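You operate a simulated robot arm through the tools that you are given. There is no shell and no other tool. Be economical: measure what you need, move in short steps, check, and stop when the job is done.

The job below is to be done with a simulated robot arm. You get a single attempt, and the scene is never put back.

JOB
Press a ring on the green tube from the white rack and rack it again.
Fine: it goes back to the white rack; the press tray ends pushed in; no ring on the other tubes.

Only the result counts: the job must be done as asked and must still hold three seconds after the hand-in. Knocking over, shifting, dropping, spilling or breaking anything else fails it.

ROBOT AND FRAMES
A 6-joint arm with a two-finger parallel gripper, fixed in place. Base frame: the origin is at the foot of the arm, x ahead of it, y to its left, z up; the work surface is at about z = 760. Units: mm, rad, N and s.
With the tool pointing down near the work surface it reaches from about 260 to 680 mm from the base axis. Its first joint turns from -1.152 to 1.152 rad. Payload 2.9 kg.
The TCP is the grasp point between the finger pads, 30 mm short of the fingertips. In the tool frame z runs along the fingers and y along their closing line. Largest opening 110 mm; finger width 20, thickness 10; the body of the gripper, 48 by 112 mm, starts 55 mm behind the TCP.
Orientation is that of the tool frame in the base frame, as a unit quaternion [x, y, z, w]. With the fingers straight down and closing along the base's y, the tool's x points along the base's -x, its y along +y and its z along -z.

CONTROLS
- The arm moves only by the tool jog_arm. Its argument "increments" is one flat list of numbers, 7 for each row, row after row: the turn, a rotation vector about the tool's x, y, z in rad, then the shift along the tool's x, y, z in mm, then the finger opening in mm, from 0 to 110. In form: [ax, ay, az, x, y, z, gripper, ax, ay, az, x, y, z, gripper, ...]. A call has 1 to 12 rows; each row shifts and turns the commanded pose from where the row before left it, along the tool's axes as they then stand. Each row takes 0.2 s and may step no farther than 50 mm and 0.15 rad from the row before; otherwise, or with a gripper value out of range, the whole call is refused. A pose out of reach is approached as far as the arm can. The call stops where the force on the tool passes 70 N (or 10 N more than at its start, if that is more) or the arm is blocked; 0.2 s more then pass. The fingers move at their own pace (about 108 mm/s each) and stop on an object; they squeeze with about 34 N. The grip force told is the motor's: it shows also when the fingers shut on nothing. Time passes only in rows, and 0.2 s behind the last, so rows that do not move let the fingers close. It gives the time, the measured TCP pose, the force on the tool (base axes), the opening and the grip force at its end, in the units of the frame above (readings bear some noise), with the torque about the TCP (base axes, N m) and any sound that the robot's microphone picked up, and new pictures: "pictures" is both (left out), scene, wrist or none.
- Cameras (640 x 400 px; columns grow to the right, rows downward): "scene" is fixed at [71.8, 424.1, 1401.6]; the picture's right is [-0.83, -0.56, 0.00], its down [-0.23, 0.34, -0.91] and it looks along [0.51, -0.76, -0.41] (base axes); focal length 330 px, centre (320, 200). "wrist" rides on the gripper at [72, 17, -103] in the tool frame; the picture's right is [-0.23, 0.97, 0.00], its down [-0.76, -0.18, -0.62] and it looks along [-0.61, -0.14, 0.78] (tool axes); focal length 222 px, centre (320, 200). There is no depth. A picture from a camera that has moved, and an enlarged one, comes with that camera's place and axes in the base frame and with its lens.
- zoom(camera, box): a new picture of the part [left, top, right, bottom] of that camera's present view, enlarged. It takes no simulated time.
- close_job(): hands the job in; it is judged then, once.

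Work in short steps. Places have to be worked out from the pictures, the camera data and where the tool is seen: move nearer, look again, correct. Check each grasp and each placing, and mend what went wrong. You have 120 turns and 200 pictures in all, those below and enlarged ones among them. Open the gripper and draw the arm clear of the work before you hand the job in, unless the task says otherwise; then end with one line.

The tools are called after "Request:" as a command line: name --argument value ..., lists and objects as JSON in quotes. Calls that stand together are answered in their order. jog_arm: Moves the arm, as the interface text tells. Its arguments: {"type":"object","properties":{"increments":{"type":"array","items":{"type":"number"}},"pictures":{"type":"string","enum":["both","scene","wrist","none"]}},"required":["increments"]} The other tools are called the same way: zoom (camera, box) takes an enlarged picture of a part of a camera's view; close_job () hands the job in.

At the start:

```text
time_s: 0.0
tool_pos: [391.1, -204.9, 1148.8]
tool_rot: [0.0, 1.0, 0.0, 0.0]
contact_force: [-0.8, 0.5, 1.0]
moment: [0.02, -0.02, 0.01]
width: 110.0
finger_force: 0.1
```

scene: 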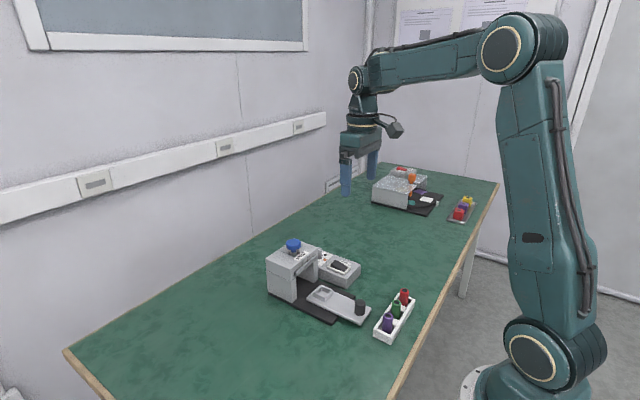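
wrist: 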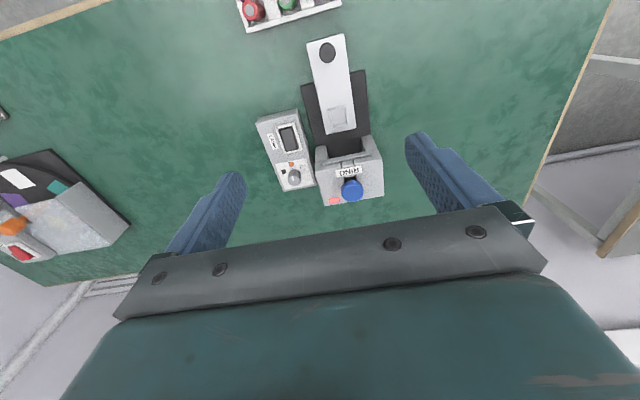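

I'll start with enlarged views of the press station and the racks.

Request:
zoom --camera "scene" --box '[250, 220, 430, 350]'

Request:
zoom --camera "wrist" --box '[220, 0, 420, 220]'

Request:
zoom --camera "scene" --box '[360, 155, 490, 230]'

```text
3.08 times, centred on (340, 285) of scene
camera zoom: at [71.8, 424.1, 1401.6], right [-0.83, -0.56, 0.0], down [-0.23, 0.34, -0.91], along [0.51, -0.76, -0.41], focal length 1014 px, centre (258, -62)
```

zoom: 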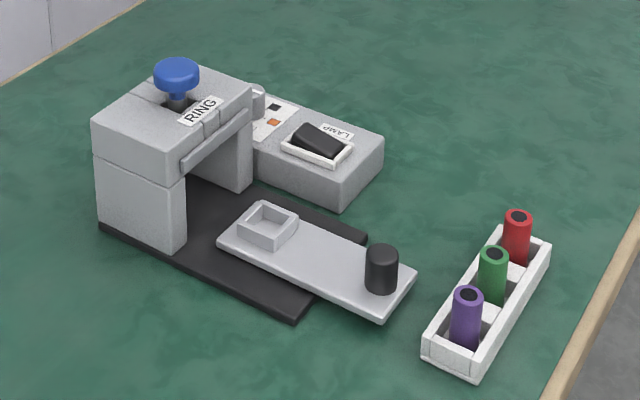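

```text
1.82 times, centred on (320, 110) of wrist
camera zoom: at [317.9, -188.3, 1253.3], right [0.23, 0.97, 0.0], down [0.76, -0.18, 0.62], along [0.61, -0.14, -0.78], focal length 404 px, centre (320, 364)
```

zoom: 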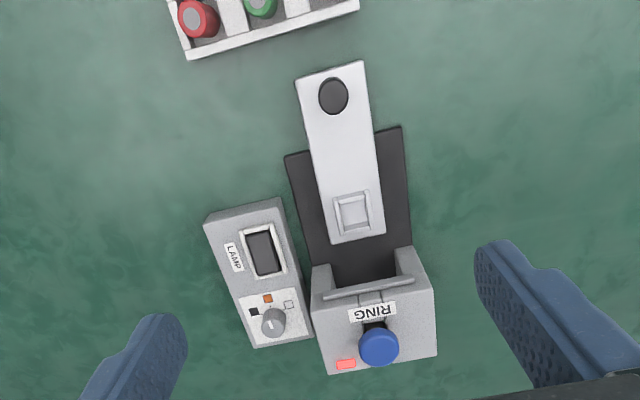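

```text
4.92 times, centred on (425, 192) of scene
camera zoom: at [71.8, 424.1, 1401.6], right [-0.83, -0.56, 0.0], down [-0.23, 0.34, -0.91], along [0.51, -0.76, -0.41], focal length 1622 px, centre (-197, 237)
```

zoom: 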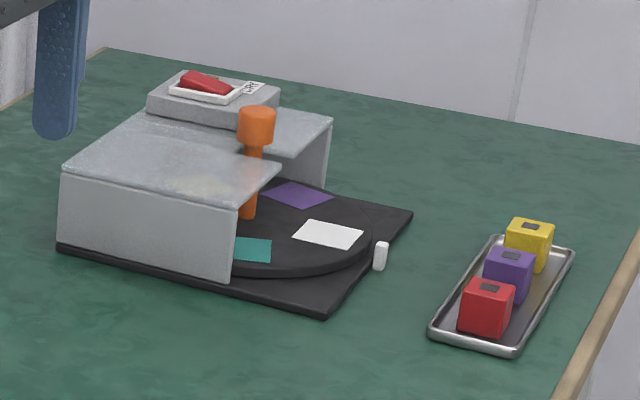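

I judge the green tube at about (280,-230), the pocket near (474,-185) and the blue knob near (608,-185). I'll move closer above the tray to see the press and its box.

Request:
jog_arm --increments '[0, 0, 0, -18, 0, 42, 110, 0, 0, 0, -18, 0, 42, 110, 0, 0, 0, -18, 0, 42, 110, 0, 0, 0, -18, 0, 42, 110, 0, 0, 0, 0, 0, 0, 110]' --pictures "wrist"

Request:
zoom --camera "wrist" --box '[200, 60, 420, 220]'

```text
time_s: 1.2
tool_pos: [464.6, -205.5, 981.8]
tool_rot: [0.001, 1.0, 0.0, 0.0]
contact_force: [0.2, 0.3, -0.7]
moment: [0.04, -0.03, 0.02]
width: 110.1
finger_force: 0.0
camera wrist: at [390.9, -188.2, 1085.9], right [0.23, 0.97, 0.0], down [0.76, -0.18, 0.62], along [0.61, -0.14, -0.78], focal length 222 px, centre (320, 200)
```

wrist: 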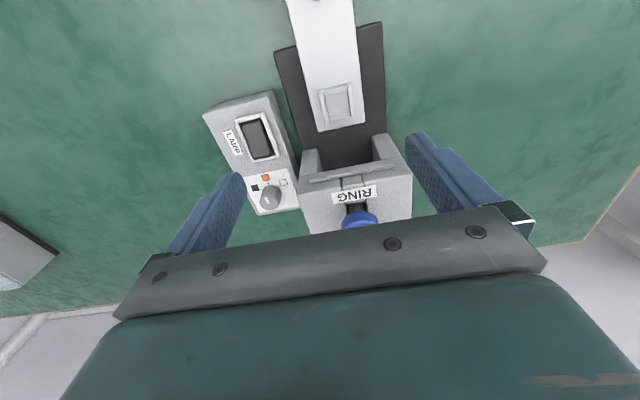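

```text
2.50 times, centred on (310, 140) of wrist
camera zoom: at [390.9, -188.2, 1085.9], right [0.23, 0.97, 0.0], down [0.76, -0.18, 0.62], along [0.61, -0.14, -0.78], focal length 555 px, centre (345, 350)
```

zoom: 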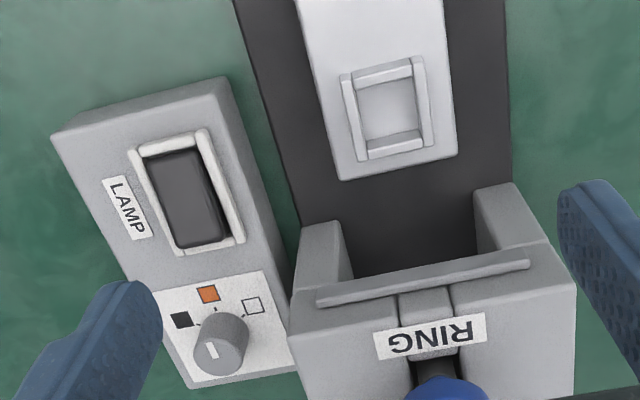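

Request:
zoom --camera "scene" --box '[260, 230, 330, 275]'

Request:
zoom --camera "wrist" --box '[240, 160, 390, 235]'

Request:
zoom --camera "scene" --box '[300, 240, 370, 290]'

Request:
zoom --camera "scene" --box '[360, 275, 430, 350]'

```text
8.89 times, centred on (295, 252) of scene
camera zoom: at [71.8, 424.1, 1401.6], right [-0.83, -0.56, 0.0], down [-0.23, 0.34, -0.91], along [0.51, -0.76, -0.41], focal length 2928 px, centre (542, -267)
```

zoom: 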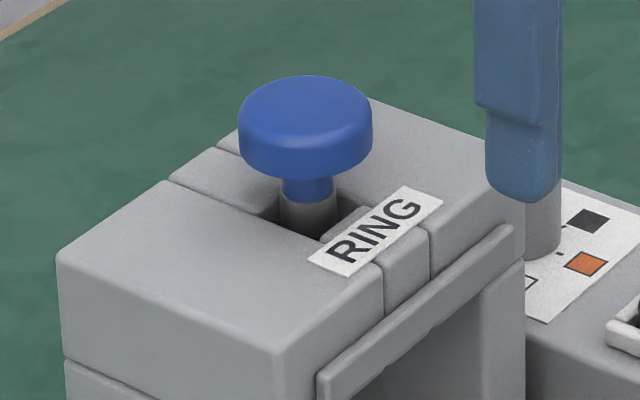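

```text
4.27 times, centred on (315, 198) of wrist
camera zoom: at [390.9, -188.2, 1085.9], right [0.23, 0.97, 0.0], down [0.76, -0.18, 0.62], along [0.61, -0.14, -0.78], focal length 948 px, centre (341, 211)
```

zoom: 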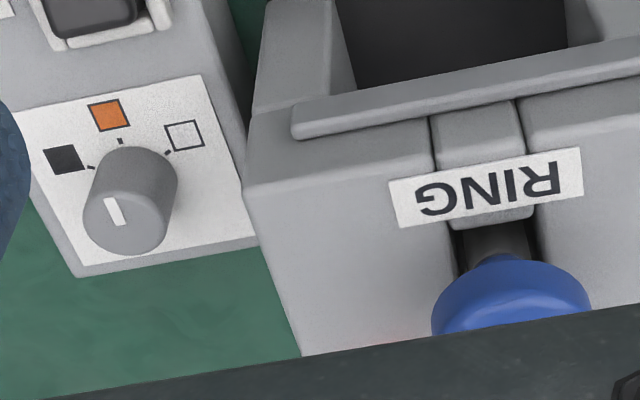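

```text
8.00 times, centred on (335, 265) of scene
camera zoom: at [71.8, 424.1, 1401.6], right [-0.83, -0.56, 0.0], down [-0.23, 0.34, -0.91], along [0.51, -0.76, -0.41], focal length 2636 px, centre (200, -320)
```

zoom: 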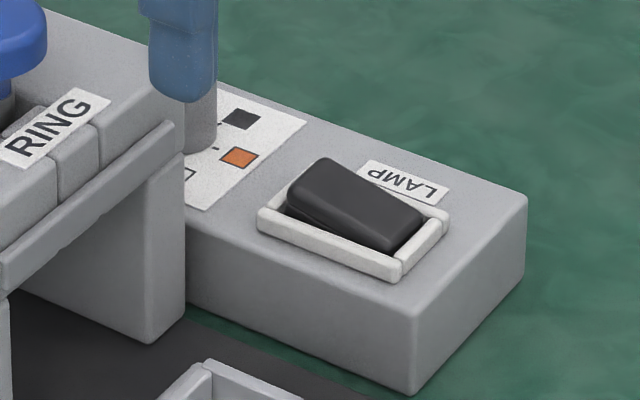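

```text
5.33 times, centred on (395, 312) of scene
camera zoom: at [71.8, 424.1, 1401.6], right [-0.83, -0.56, 0.0], down [-0.23, 0.34, -0.91], along [0.51, -0.76, -0.41], focal length 1757 px, centre (-80, -400)
```

zoom: 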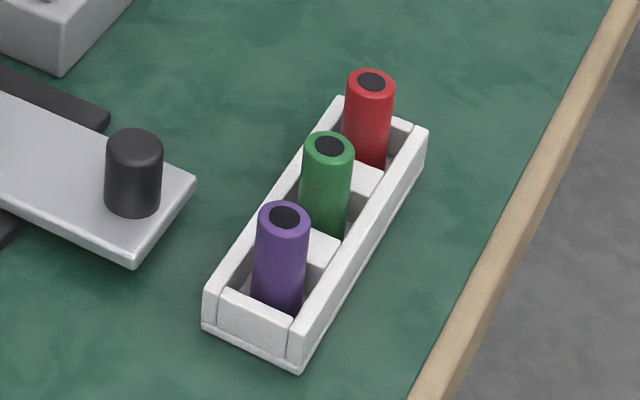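

The dial sits at orange, the blue knob is a push plunger, and the pocket is a square nest on the slide tray. Next I look at the rack from close by.

Request:
jog_arm --increments '[0, 0, 0, 41, -7, 5, 110, 0, 0, 0, 41, -7, 5, 110, 0, 0, 0, 41, -8, 6, 110, 0, 0, 0, 41, -8, 6, 110, 0, 0, 0, 0, 0, 0, 110]' --pictures "wrist"

Request:
zoom --camera "wrist" --box '[200, 0, 440, 170]'

```text
time_s: 2.4
tool_pos: [299.2, -235.2, 962.4]
tool_rot: [0.0, 1.0, 0.0, 0.0]
contact_force: [-0.4, -0.2, 0.3]
moment: [-0.03, -0.02, 0.0]
width: 110.0
finger_force: 0.1
camera wrist: at [226.4, -218.7, 1065.8], right [0.23, 0.97, 0.0], down [0.76, -0.18, 0.62], along [0.61, -0.14, -0.78], focal length 222 px, centre (320, 200)
```

wrist: 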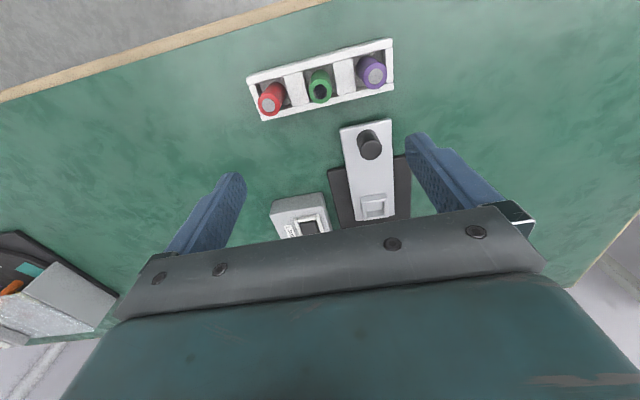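

```text
2.35 times, centred on (320, 85) of wrist
camera zoom: at [226.4, -218.7, 1065.8], right [0.23, 0.97, 0.0], down [0.76, -0.18, 0.62], along [0.61, -0.14, -0.78], focal length 523 px, centre (320, 471)
```

zoom: 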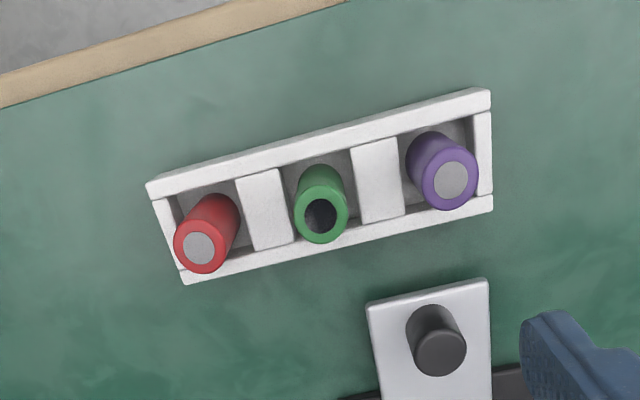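

Triangulated: the green tube's top is at about (278,-230.5,824), its diameter is about 24, and the rack walls' top is at about 781. I go above it with the fingers at 50 mm and then check.

Request:
jog_arm --increments '[0, 0, 0, 11, 2, 30, 50, 0, 0, 0, 10.2, 2.7, 30, 50, 0, 0, 0, 0, 0, 25, 50, 0, 0, 0, 0, 0, 0, 50]' --pictures "both"

Request:
zoom --camera "scene" --box '[360, 245, 440, 345]'

Request:
zoom --camera "wrist" --box '[200, 40, 440, 210]'

```text
time_s: 3.4
tool_pos: [278.9, -231.2, 875.6]
tool_rot: [0.0, 1.0, 0.0, -0.001]
contact_force: [0.4, -1.1, -0.3]
moment: [0.01, -0.01, -0.04]
width: 50.1
finger_force: 0.1
camera wrist: at [205.7, -213.5, 979.5], right [0.23, 0.97, 0.0], down [0.76, -0.18, 0.62], along [0.61, -0.14, -0.78], focal length 222 px, centre (320, 200)
```

scene: 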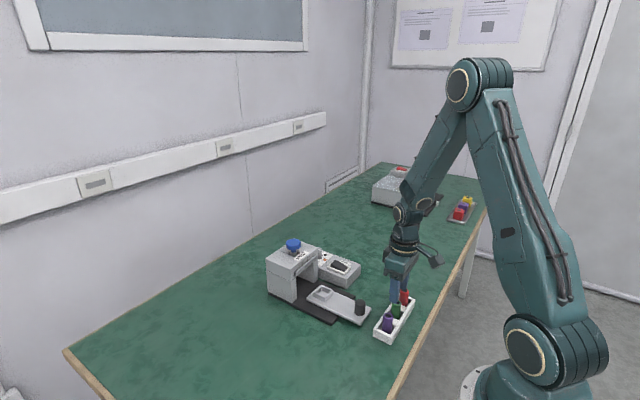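
wrist: 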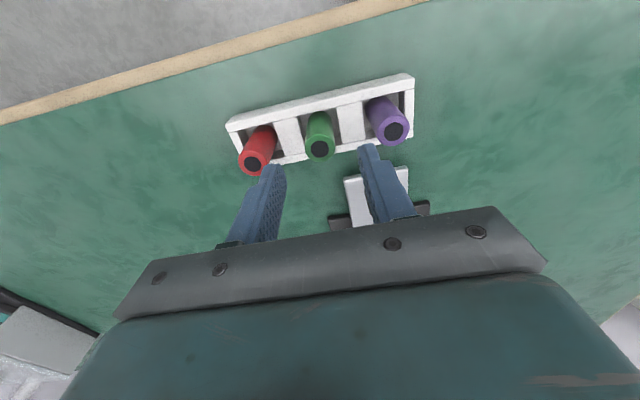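

```text
4.00 times, centred on (400, 295) of scene
camera zoom: at [71.8, 424.1, 1401.6], right [-0.83, -0.56, 0.0], down [-0.23, 0.34, -0.91], along [0.51, -0.76, -0.41], focal length 1318 px, centre (0, -180)
```

zoom: 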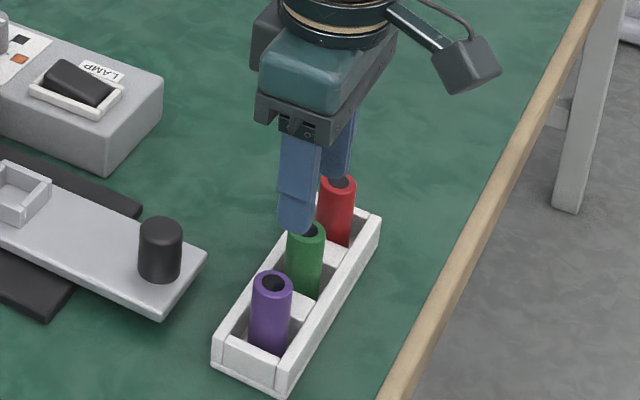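

```text
2.35 times, centred on (320, 125) of wrist
camera zoom: at [205.7, -213.5, 979.5], right [0.23, 0.97, 0.0], down [0.76, -0.18, 0.62], along [0.61, -0.14, -0.78], focal length 523 px, centre (320, 376)
```

zoom: 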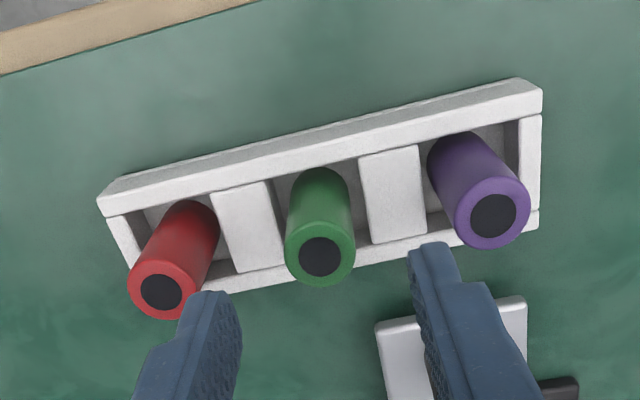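

The pose is aligned (tube at 278.8,-230; red -285, purple -176). I descend to z≈818 and close.

Request:
jog_arm --increments '[0, 0, 0, 0, 1, 20, 50, 0, 0, 0, 0, 0, 20, 50, 0, 0, 0, 0, 0, 17, 50, 0, 0, 0, 0, 0, 0, 50, 0, 0, 0, 0, 0, 0, 15, 0, 0, 0, 0, 0, 0, 15, 0, 0, 0, 0, 0, 0, 15]' --pictures "both"

Request:
zoom --camera "scene" --box '[360, 245, 440, 345]'

```text
time_s: 5.0
tool_pos: [278.7, -229.6, 819.1]
tool_rot: [0.0, 1.0, 0.0, 0.0]
contact_force: [-0.7, 0.1, 0.9]
moment: [-0.06, 0.03, 0.02]
width: 23.0
finger_force: 33.9
camera wrist: at [204.9, -212.6, 922.0], right [0.23, 0.97, 0.0], down [0.76, -0.18, 0.62], along [0.61, -0.14, -0.78], focal length 222 px, centre (320, 200)
```

scene: 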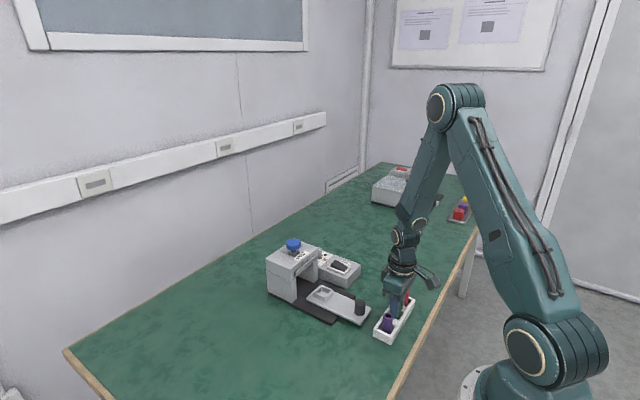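
wrist: 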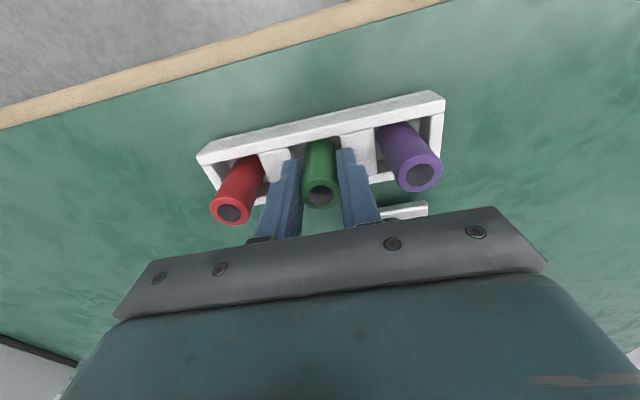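

```text
4.00 times, centred on (400, 295) of scene
camera zoom: at [71.8, 424.1, 1401.6], right [-0.83, -0.56, 0.0], down [-0.23, 0.34, -0.91], along [0.51, -0.76, -0.41], focal length 1318 px, centre (0, -180)
```

zoom: 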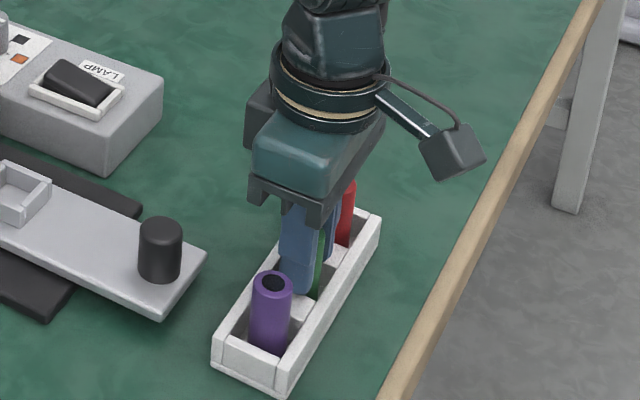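

The grip is firm at 23 mm. I lift straight up.

Request:
jog_arm --increments '[0, 0, 0, 0, 0, -20, 15, 0, 0, 0, 0, 0, -40, 15, 0, 0, 0, 0, 0, -40, 15, 0, 0, 0, 0, 0, -40, 15, 0, 0, 0, 0, 0, 0, 15]' --pictures "both"

Request:
zoom --camera "scene" --box '[340, 205, 440, 345]'

```text
time_s: 6.2
tool_pos: [280.3, -228.3, 957.6]
tool_rot: [0.0, 1.0, -0.001, 0.0]
contact_force: [0.3, -0.2, -1.2]
moment: [-0.03, -0.01, -0.01]
width: 22.9
finger_force: 33.9
camera wrist: at [207.1, -211.9, 1060.9], right [0.23, 0.97, 0.0], down [0.76, -0.18, 0.62], along [0.61, -0.14, -0.78], focal length 222 px, centre (320, 200)
```

scene: 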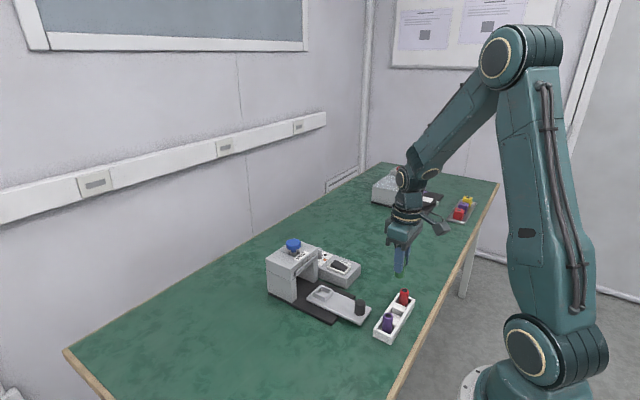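
wrist: 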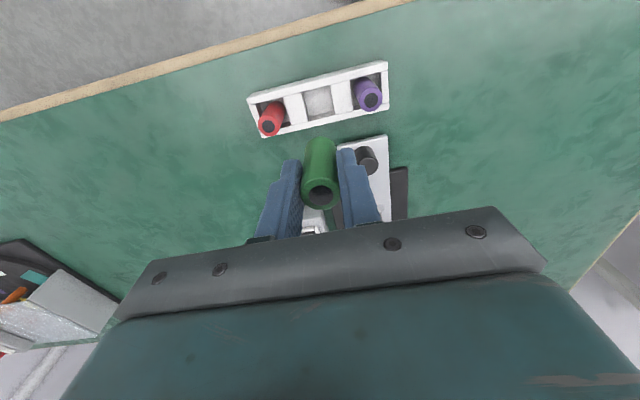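

```text
2.86 times, centred on (390, 275) of scene
camera zoom: at [71.8, 424.1, 1401.6], right [-0.83, -0.56, 0.0], down [-0.23, 0.34, -0.91], along [0.51, -0.76, -0.41], focal length 941 px, centre (120, -14)
```

zoom: 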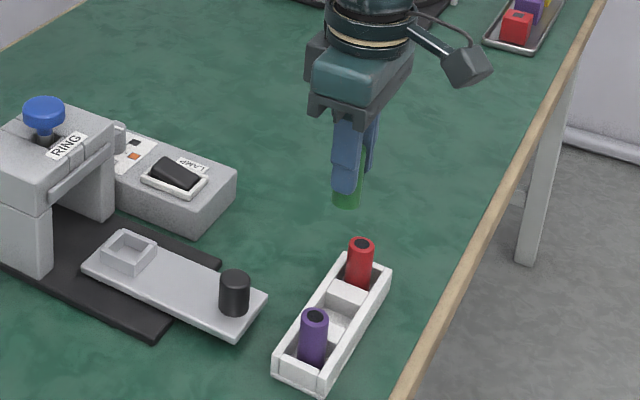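

The tube is held and the rack is undisturbed. I carry it above the pocket, staying high, and look.

Request:
jog_arm --increments '[0, 0, 0, -38, 8.9, 0, 15, 0, 0, 0, -38, 8.9, 0, 15, 0, 0, 0, -38, 8.9, 0, 15, 0, 0, 0, -38, 8.9, 0, 15, 0, 0, 0, -39, 8.9, 0, 15, 0, 0, 0, 0, 0, 30, 15, 0, 0, 0, 0, 0, 28, 15, 0, 0, 0, 0, 0, 0, 15]' --pictures "both"

Request:
zoom --camera "wrist" --box '[220, 40, 420, 230]'

Request:
zoom --camera "scene" --box '[270, 210, 390, 330]'

```text
time_s: 8.0
tool_pos: [469.8, -184.1, 900.9]
tool_rot: [0.0, 1.0, 0.0, 0.001]
contact_force: [0.3, 0.4, -0.4]
moment: [-0.02, -0.01, 0.02]
width: 23.3
finger_force: 34.4
camera wrist: at [396.9, -167.6, 1004.1], right [0.23, 0.97, 0.0], down [0.76, -0.18, 0.62], along [0.61, -0.14, -0.78], focal length 222 px, centre (320, 200)
```

scene: 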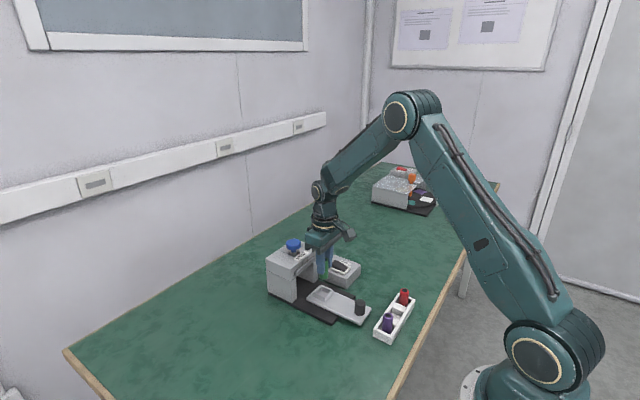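
wrist: 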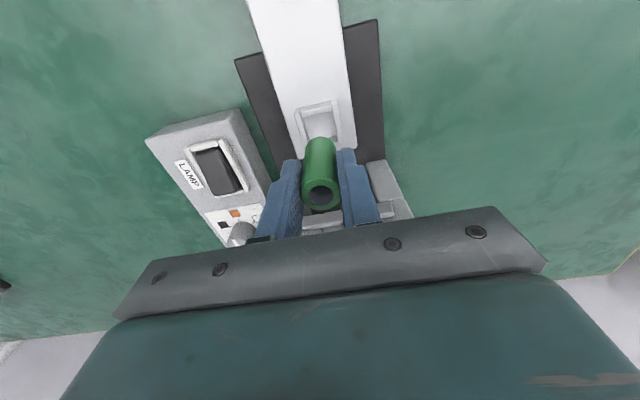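

```text
2.11 times, centred on (320, 135) of wrist
camera zoom: at [396.9, -167.6, 1004.1], right [0.23, 0.97, 0.0], down [0.76, -0.18, 0.62], along [0.61, -0.14, -0.78], focal length 468 px, centre (320, 337)
```

zoom: 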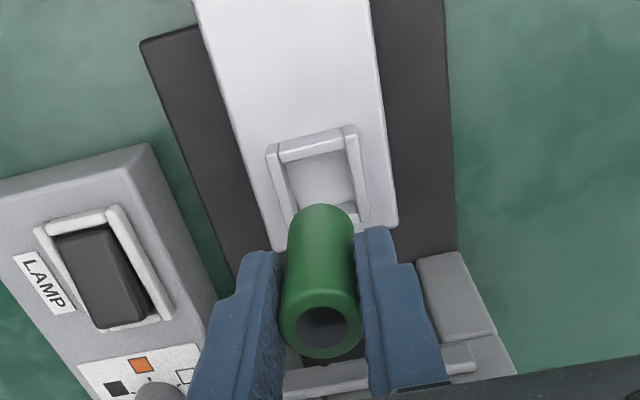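

```text
3.33 times, centred on (330, 270) of scene
camera zoom: at [71.8, 424.1, 1401.6], right [-0.83, -0.56, 0.0], down [-0.23, 0.34, -0.91], along [0.51, -0.76, -0.41], focal length 1098 px, centre (287, -33)
```

zoom: 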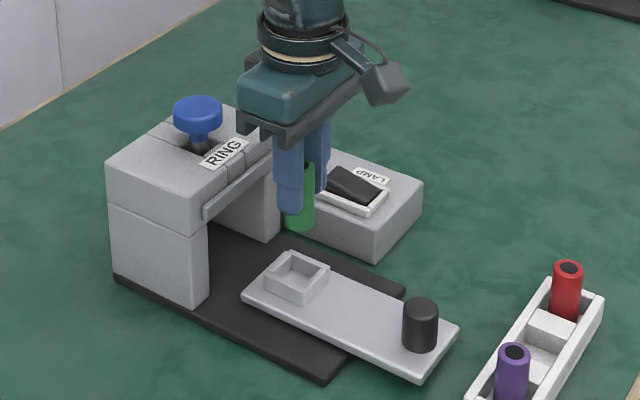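

The pocket centre works out at (471.5,-184), rim z≈797. The tube's bottom is about 50–55 below the TCP. I shift 1.7 mm forward, lower to z≈860 and look.

Request:
jog_arm --increments '[0, 0, 0, -1.7, 0, 20, 15, 0, 0, 0, 0, 0, 20, 15, 0, 0, 0, 0, 0, 0, 15]' --pictures "none"

Request:
zoom --camera "wrist" --box '[240, 80, 400, 210]'

Request:
zoom --camera "scene" --box '[280, 240, 380, 330]'

```text
time_s: 8.8
tool_pos: [471.2, -184.7, 860.6]
tool_rot: [-0.001, 1.0, 0.0, -0.001]
contact_force: [-0.1, -0.2, 0.1]
moment: [-0.01, -0.01, -0.02]
width: 23.1
finger_force: 34.0
```

```text
3.08 times, centred on (320, 145) of wrist
camera zoom: at [397.4, -168.2, 964.0], right [0.23, 0.97, 0.0], down [0.76, -0.18, 0.62], along [0.61, -0.14, -0.78], focal length 684 px, centre (320, 369)
```

zoom: 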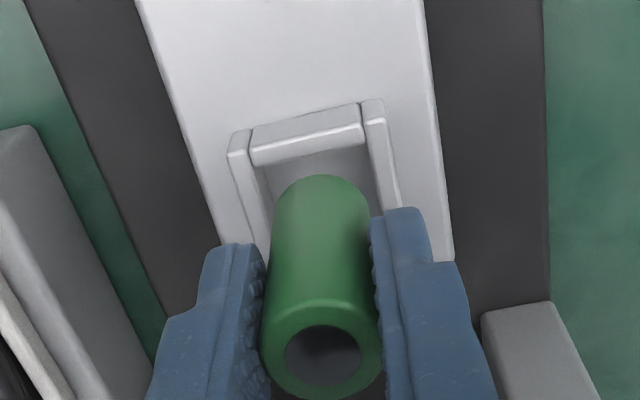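

```text
4.44 times, centred on (330, 285) of scene
camera zoom: at [71.8, 424.1, 1401.6], right [-0.83, -0.56, 0.0], down [-0.23, 0.34, -0.91], along [0.51, -0.76, -0.41], focal length 1464 px, centre (276, -178)
```

zoom: 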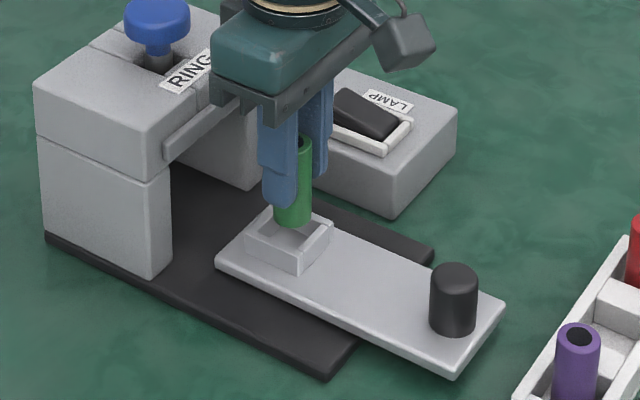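

The tube looks centred over the pocket, with about 2–3 mm clearance all round. I lower in small rows towards the floor, reading the force.

Request:
jog_arm --increments '[0, 0, 0, 0, 0, 8, 15, 0, 0, 0, 0, 0, 8, 15, 0, 0, 0, 0, 0, 3, 15, 0, 0, 0, 0, 0, 0, 15]' --pictures "none"

Request:
zoom --camera "scene" --box '[280, 240, 380, 330]'

```text
time_s: 9.8
tool_pos: [471.4, -183.6, 840.7]
tool_rot: [0.0, 1.0, 0.0, -0.001]
contact_force: [-0.7, 0.0, -0.3]
moment: [-0.02, 0.0, -0.03]
width: 23.0
finger_force: 33.8
```

```text
4.44 times, centred on (330, 285) of scene
camera zoom: at [71.8, 424.1, 1401.6], right [-0.83, -0.56, 0.0], down [-0.23, 0.34, -0.91], along [0.51, -0.76, -0.41], focal length 1464 px, centre (276, -178)
```

zoom: 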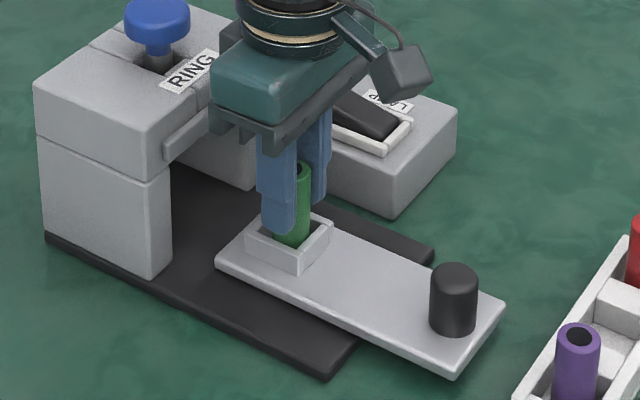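

The tube has entered the pocket with no contact force. I continue in 2–3 mm steps.

Request:
jog_arm --increments '[0, 0, 0, 0, 0, 2.5, 15, 0, 0, 0, 0, 0, 2.5, 15]' --pictures "none"

Request:
zoom --camera "scene" --box '[300, 260, 350, 310]'

```text
time_s: 10.4
tool_pos: [469.8, -184.4, 834.6]
tool_rot: [0.0, 1.0, 0.0, 0.0]
contact_force: [-0.1, 0.0, 0.1]
moment: [0.05, 0.02, 0.03]
width: 23.3
finger_force: 33.8
```

```text
8.00 times, centred on (325, 285) of scene
camera zoom: at [71.8, 424.1, 1401.6], right [-0.83, -0.56, 0.0], down [-0.23, 0.34, -0.91], along [0.51, -0.76, -0.41], focal length 2636 px, centre (280, -480)
```

zoom: 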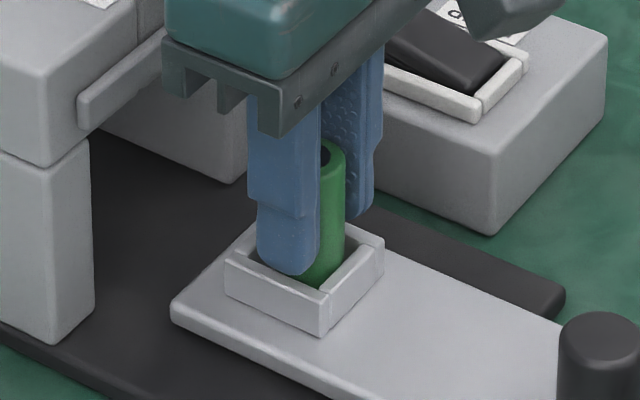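

Request:
jog_arm --increments '[0, 0, 0, -0.5, 0, 1.5, 15, 0, 0, 0, 0, 0, 1.5, 15]' --pictures "none"

Request:
zoom --camera "wrist" --box '[240, 80, 400, 210]'

```text
time_s: 11.0
tool_pos: [473.0, -185.9, 834.8]
tool_rot: [0.0, 1.0, -0.001, 0.001]
contact_force: [-1.1, 0.7, 15.0]
moment: [0.03, 0.02, -0.01]
width: 23.1
finger_force: 34.8
```

```text
3.08 times, centred on (320, 145) of wrist
camera zoom: at [399.2, -167.9, 937.5], right [0.23, 0.97, 0.0], down [0.76, -0.18, 0.63], along [0.61, -0.14, -0.78], focal length 684 px, centre (320, 369)
```

zoom: 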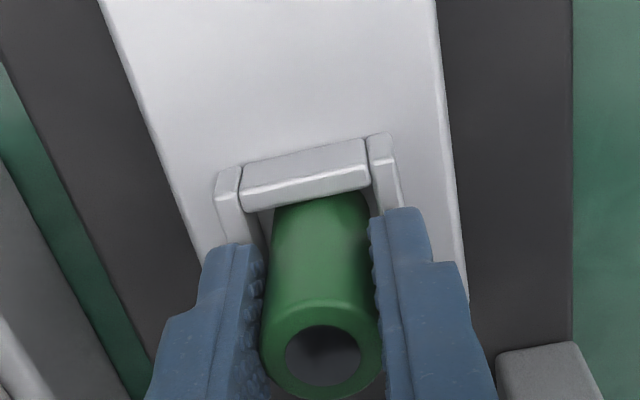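

The force reads 15 N upward, so the tube sits on the pocket floor. I relax slightly, open to 50 and rise.

Request:
jog_arm --increments '[0, 0, 0, 0, 0, -1.5, 15, 0, 0, 0, 0, 0, 0, 50, 0, 0, 0, 0, 0, 0, 50, 0, 0, 0, 0, 0, -15, 50, 0, 0, 0, 0, 0, -35, 50, 0, 0, 0, 0, 0, -40, 50, 0, 0, 0, 0, 0, 0, 50]' --pictures "scene"

Request:
zoom --camera "scene" --box '[270, 230, 390, 330]'

Request:
zoom --camera "wrist" --box '[200, 0, 440, 220]'

```text
time_s: 12.6
tool_pos: [472.2, -185.4, 923.6]
tool_rot: [-0.001, 1.0, 0.0, 0.0]
contact_force: [0.9, -0.4, -0.7]
moment: [-0.03, 0.01, -0.01]
width: 50.2
finger_force: 0.0
```

scene: 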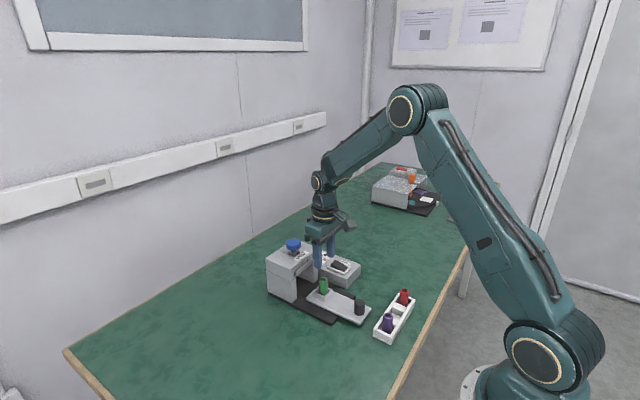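

```text
4.00 times, centred on (330, 280) of scene
camera zoom: at [71.8, 424.1, 1401.6], right [-0.83, -0.56, 0.0], down [-0.23, 0.34, -0.91], along [0.51, -0.76, -0.41], focal length 1318 px, centre (280, -120)
```

zoom: 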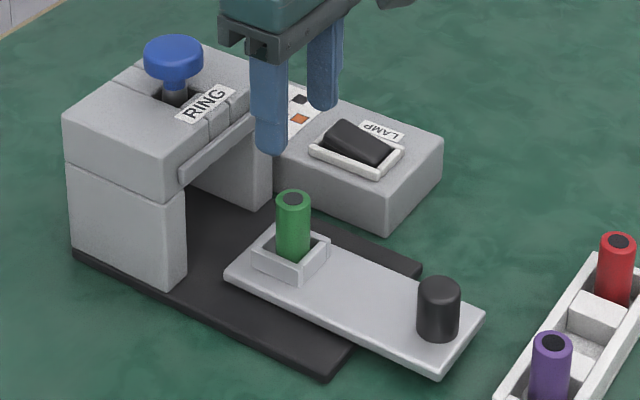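

```text
1.82 times, centred on (320, 110) of wrist
camera zoom: at [399.1, -169.7, 1027.7], right [0.23, 0.97, 0.0], down [0.76, -0.18, 0.62], along [0.61, -0.14, -0.78], focal length 404 px, centre (320, 364)
```

zoom: 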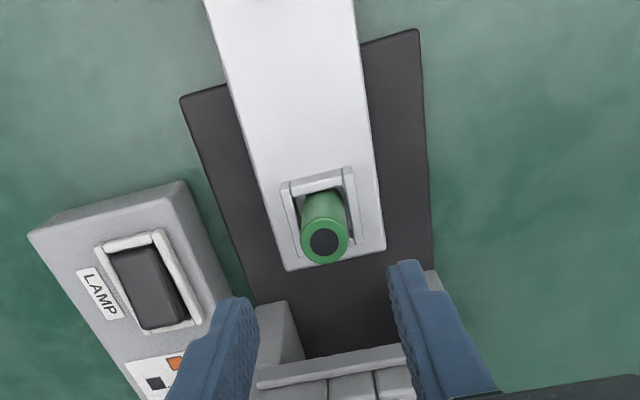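

The tube stands upright in the pocket. The handle is judged near (359,-184), top z≈818; I move above it and check.

Request:
jog_arm --increments '[0, 0, 0, 38, 0.3, 0, 60, 0, 0, 0, 38, 0.3, 0, 60, 0, 0, 0, 37, 0.3, 0, 60, 0, 0, 0, 0, 0, 40, 60, 0, 0, 0, 0, 0, 0, 60]' --pictures "none"

Request:
zoom --camera "scene" --box '[290, 230, 410, 330]'

Request:
zoom --camera "wrist" --box '[200, 20, 440, 220]'

```text
time_s: 13.8
tool_pos: [358.7, -182.9, 884.1]
tool_rot: [0.0, 1.0, -0.001, 0.001]
contact_force: [-0.3, -0.9, -0.2]
moment: [0.01, -0.03, 0.01]
width: 60.1
finger_force: 0.1
```

```text
4.00 times, centred on (350, 280) of scene
camera zoom: at [71.8, 424.1, 1401.6], right [-0.83, -0.56, 0.0], down [-0.23, 0.34, -0.91], along [0.51, -0.76, -0.41], focal length 1318 px, centre (200, -120)
```

zoom: 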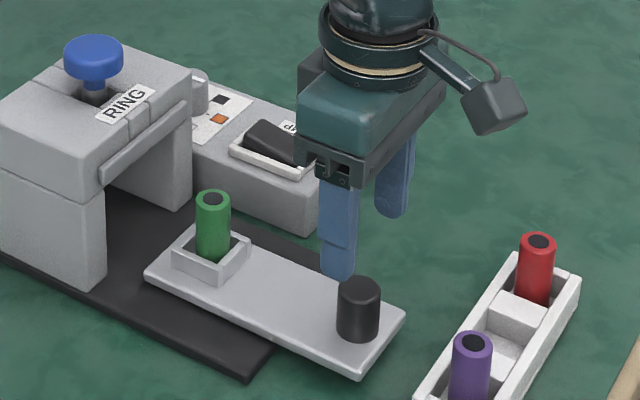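

```text
2.00 times, centred on (320, 120) of wrist
camera zoom: at [285.9, -166.6, 987.5], right [0.23, 0.97, 0.0], down [0.76, -0.18, 0.62], along [0.61, -0.14, -0.78], focal length 444 px, centre (320, 360)
```

zoom: 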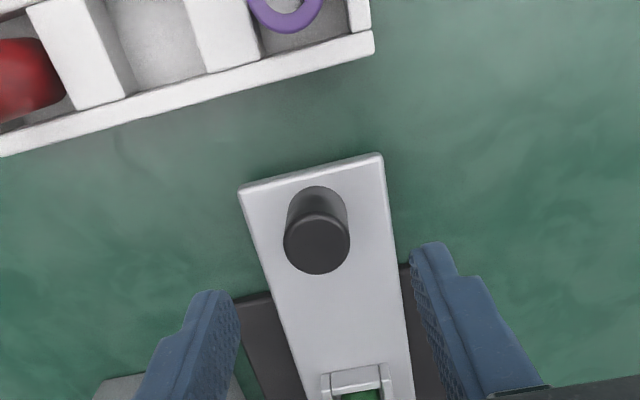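

The handle centre is at about (361,-185), diameter 27, tray top about 789. I align, descend to z≈826 and close on it.

Request:
jog_arm --increments '[0, 0, 0, -2, -2, 20, 60, 0, 0, 0, 0, 0, 20, 60, 0, 0, 0, 0, 0, 18, 60, 0, 0, 0, 0, 0, 0, 20, 0, 0, 0, 0, 0, 0, 20, 0, 0, 0, 0, 0, 0, 20]' --pictures "none"

Request:
zoom --camera "scene" --box '[290, 230, 410, 330]'

```text
time_s: 15.2
tool_pos: [358.8, -185.7, 825.7]
tool_rot: [0.0, 1.0, 0.0, 0.0]
contact_force: [0.0, 2.6, -1.4]
moment: [-0.37, -0.14, 0.0]
width: 27.3
finger_force: 44.2
```

```text
4.00 times, centred on (350, 280) of scene
camera zoom: at [71.8, 424.2, 1401.6], right [-0.83, -0.56, 0.0], down [-0.23, 0.34, -0.91], along [0.51, -0.76, -0.41], focal length 1318 px, centre (200, -120)
```

zoom: 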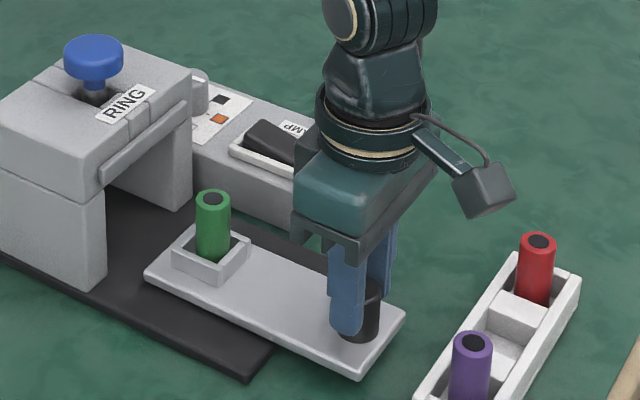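

The handle is gripped (27.3 mm). I push the tray forward slowly along +x and watch.

Request:
jog_arm --increments '[0, 0, 0, -4, 0, 0, 20, 0, 0, 0, -6, 0, 0, 20, 0, 0, 0, -8, 0, 0, 20, 0, 0, 0, -8, 0, 0, 20, 0, 0, 0, -8, 0, 0, 20, 0, 0, 0, -8, 0, 0, 20, 0, 0, 0, -8, 0, 0, 20]' --pictures "none"

Request:
zoom --camera "scene" --box '[260, 230, 380, 330]'

```text
time_s: 16.8
tool_pos: [408.3, -186.1, 825.7]
tool_rot: [-0.001, 1.0, 0.0, -0.001]
contact_force: [-0.4, 14.7, -6.9]
moment: [-0.13, -0.22, -0.01]
width: 27.0
finger_force: 44.8
```

```text
4.00 times, centred on (320, 280) of scene
camera zoom: at [71.9, 424.4, 1401.5], right [-0.83, -0.56, 0.0], down [-0.23, 0.34, -0.91], along [0.51, -0.76, -0.41], focal length 1318 px, centre (320, -120)
```

zoom: 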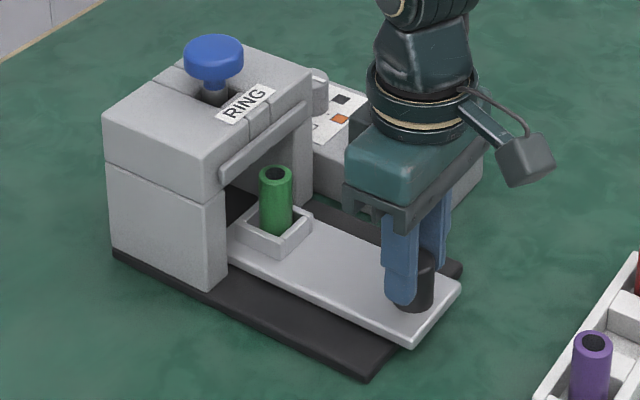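

The tray follows, with a +15 N side force, so its axis leans a little to +y. I'll add y as I push.

Request:
jog_arm --increments '[0, 0, 0, -6, 0.8, 0, 20, 0, 0, 0, -8, 0.5, 0, 20, 0, 0, 0, -8, 0.3, 0, 20, 0, 0, 0, -8, 0.2, 0, 20]' --pictures "none"

Request:
zoom --camera "scene" --box '[260, 230, 380, 330]'

```text
time_s: 17.8
tool_pos: [439.9, -184.8, 825.5]
tool_rot: [0.001, 1.0, -0.001, 0.0]
contact_force: [-0.6, 1.3, -5.4]
moment: [0.47, 0.77, -0.04]
width: 27.3
finger_force: 45.3
```

```text
4.00 times, centred on (320, 280) of scene
camera zoom: at [71.9, 424.1, 1401.6], right [-0.83, -0.56, 0.0], down [-0.23, 0.34, -0.91], along [0.51, -0.76, -0.41], focal length 1318 px, centre (320, -120)
```

zoom: 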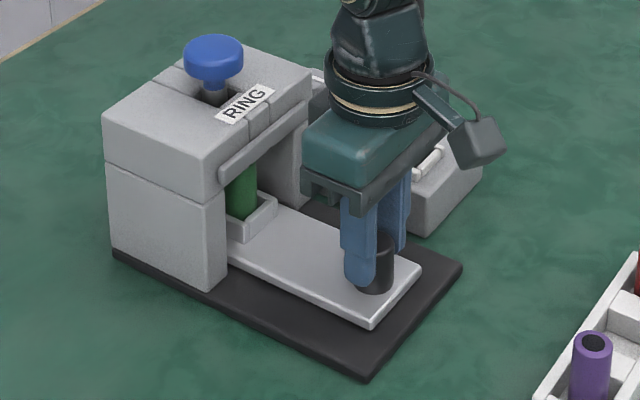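

Side force is gone. I keep pushing in smaller steps towards the end stop.

Request:
jog_arm --increments '[0, 0, 0, -6, 0.2, 0, 20, 0, 0, 0, -6, 0.2, 0, 20, 0, 0, 0, -6, 0.2, 0, 20, 0, 0, 0, -6, 0.2, 0, 20]' --pictures "scene"

Request:
zoom --camera "scene" --box '[260, 230, 380, 330]'

```text
time_s: 18.8
tool_pos: [459.9, -184.4, 826.2]
tool_rot: [0.004, 1.0, -0.001, -0.005]
contact_force: [-32.6, -11.9, 16.5]
moment: [0.17, 0.35, -0.13]
width: 27.2
finger_force: 45.1
```

scene: 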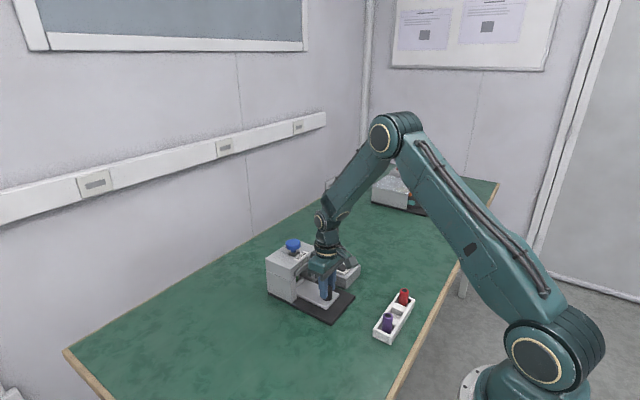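

```text
4.00 times, centred on (320, 280) of scene
camera zoom: at [70.8, 423.9, 1401.8], right [-0.83, -0.56, 0.0], down [-0.23, 0.34, -0.91], along [0.51, -0.76, -0.41], focal length 1318 px, centre (320, -120)
```

zoom: 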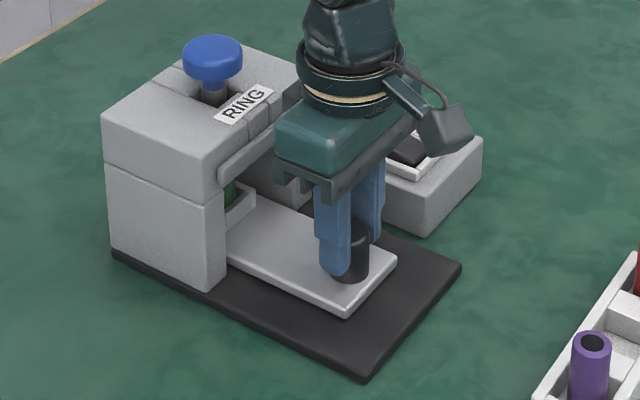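

The -33 N in x shows the end stop: the tray travelled ~101 mm, so the pocket is at x≈572, right under the blue knob (≈571,-185). I relax, open and rise.

Request:
jog_arm --increments '[0, 0, 0, 3.5, 0, 0, 20, 0, 0, 0, 0, 0, 0, 45, 0, 0, 0, 0, 0, 0, 60, 0, 0, 0, 0, 0, -20, 60, 0, 0, 0, 0, 0, -40, 60, 0, 0, 0, 0, 0, -40, 60, 0, 0, 0, 20, 0, -40, 60, 0, 0, 0, 20, 0, -40, 60, 0, 0, 0, 0, 0, 0, 0]' --pictures "both"

Request:
zoom --camera "scene" --box '[260, 230, 380, 330]'

Request:
zoom --camera "wrist" --box '[220, 40, 420, 220]'

```text
time_s: 20.8
tool_pos: [422.9, -181.2, 1006.1]
tool_rot: [0.0, 1.0, 0.0, -0.001]
contact_force: [1.1, -0.9, 0.1]
moment: [-0.04, 0.01, 0.01]
width: 0.0
finger_force: 23.9
camera wrist: at [349.5, -164.3, 1110.2], right [0.23, 0.97, 0.0], down [0.76, -0.18, 0.62], along [0.61, -0.14, -0.78], focal length 222 px, centre (320, 200)
```

scene: 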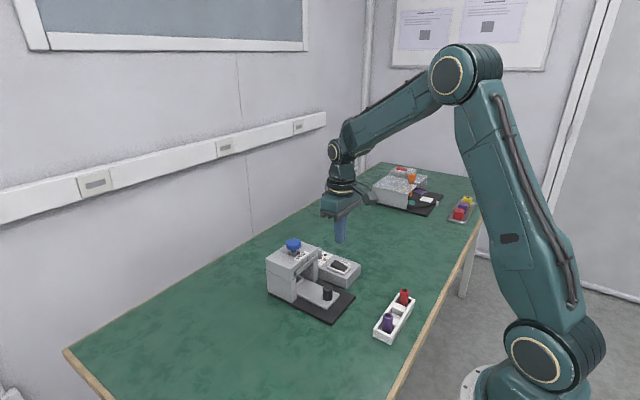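
wrist: 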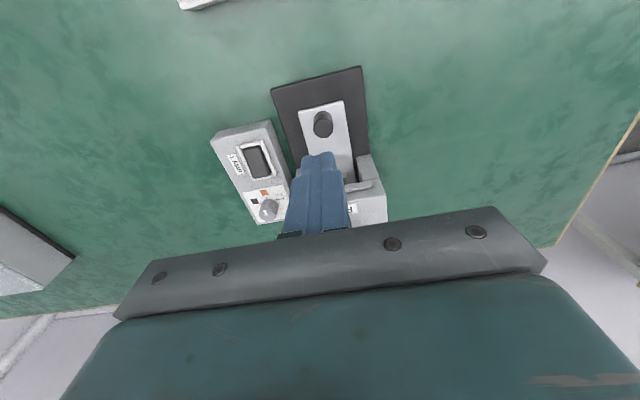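

```text
4.00 times, centred on (320, 280) of scene
camera zoom: at [71.8, 424.1, 1401.6], right [-0.83, -0.56, 0.0], down [-0.23, 0.34, -0.91], along [0.51, -0.76, -0.41], focal length 1318 px, centre (320, -120)
```

zoom: 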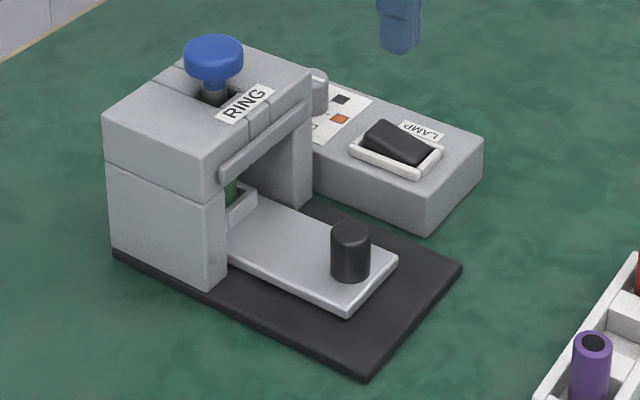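

```text
2.22 times, centred on (320, 130) of wrist
camera zoom: at [349.5, -164.3, 1110.2], right [0.23, 0.97, 0.0], down [0.76, -0.18, 0.62], along [0.61, -0.14, -0.78], focal length 494 px, centre (320, 356)
```

zoom: 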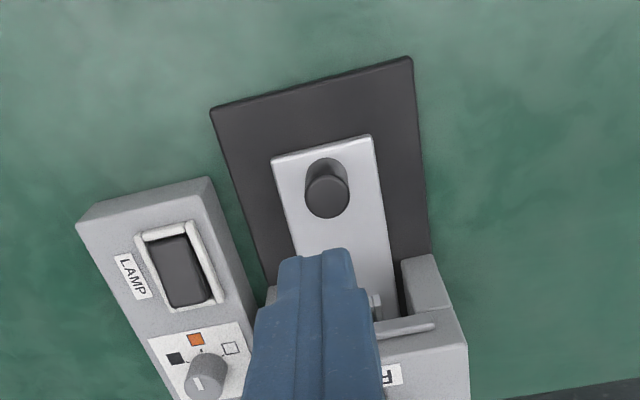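

The tray is in with the tube under the plunger. With closed fingers I go above the blue knob, staying at z≥970.

Request:
jog_arm --increments '[0, 0, 0, -37, -1, 0, 0, 0, 0, 0, -37, -1, 0, 0, 0, 0, 0, -37, -1, 0, 0, 0, 0, 0, -37, -1, 0, 0, 0, 0, 0, 0, 0, 30, 0, 0, 0, 0, 0, 0, 0, 0]' --pictures "none"

Request:
zoom --camera "scene" --box '[250, 200, 350, 290]'

Request:
zoom --camera "wrist" --box '[220, 40, 420, 240]'

```text
time_s: 22.2
tool_pos: [568.7, -187.5, 976.6]
tool_rot: [0.0, 1.0, 0.0, 0.0]
contact_force: [-0.4, -0.7, 0.2]
moment: [0.04, 0.01, 0.05]
width: 0.0
finger_force: 33.8
```

```text
4.44 times, centred on (300, 245) of scene
camera zoom: at [71.8, 424.1, 1401.6], right [-0.83, -0.56, 0.0], down [-0.23, 0.34, -0.91], along [0.51, -0.76, -0.41], focal length 1464 px, centre (409, 0)
```

zoom: 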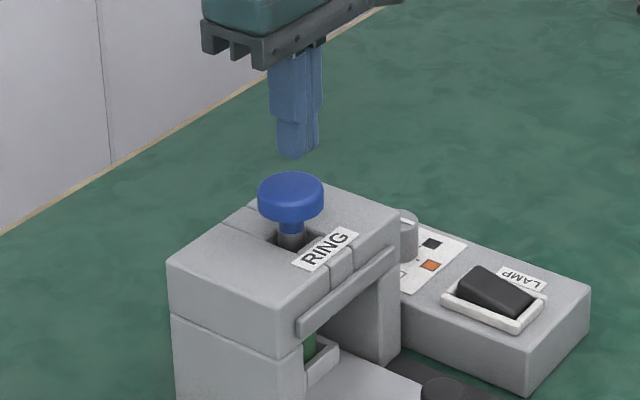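

```text
2.00 times, centred on (320, 140) of wrist
camera zoom: at [496.1, -170.1, 1080.8], right [0.23, 0.97, 0.0], down [0.76, -0.18, 0.62], along [0.61, -0.14, -0.78], focal length 444 px, centre (320, 320)
```

zoom: 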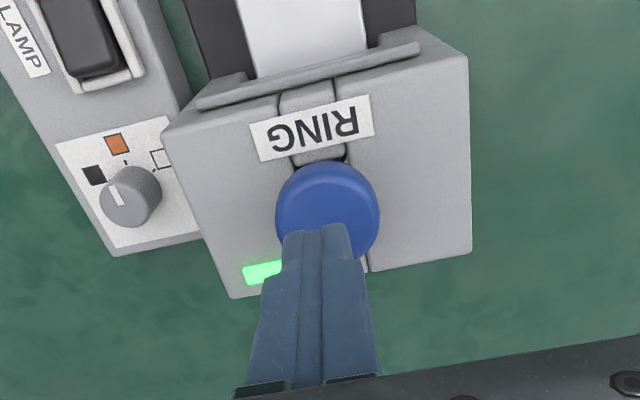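

The press lamp turned green: the tray is properly in. Knob centre is at (572,-185), so I correct 3 mm and come down in gentle rows onto it.

Request:
jog_arm --increments '[0, 0, 0, -3, 2.5, 14, 0, 0, 0, 0, 0, 0, 12, 0, 0, 0, 0, 0, 0, 4, 0, 0, 0, 0, 0, 0, 4, 0, 0, 0, 0, 0, 0, 3, 0]' --pictures "none"

Request:
zoom --camera "scene" --box '[250, 200, 350, 290]'

```text
time_s: 23.4
tool_pos: [572.1, -184.4, 939.2]
tool_rot: [0.001, 1.0, 0.0, 0.002]
contact_force: [-2.0, 1.5, 5.5]
moment: [0.06, 0.07, -0.02]
width: 0.3
finger_force: 33.7
```

```text
4.44 times, centred on (300, 245) of scene
camera zoom: at [71.7, 424.2, 1401.6], right [-0.83, -0.56, 0.0], down [-0.23, 0.34, -0.91], along [0.51, -0.76, -0.41], focal length 1464 px, centre (409, 0)
```

zoom: 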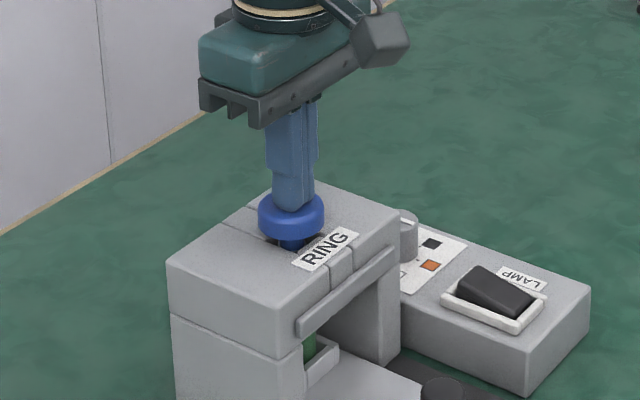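

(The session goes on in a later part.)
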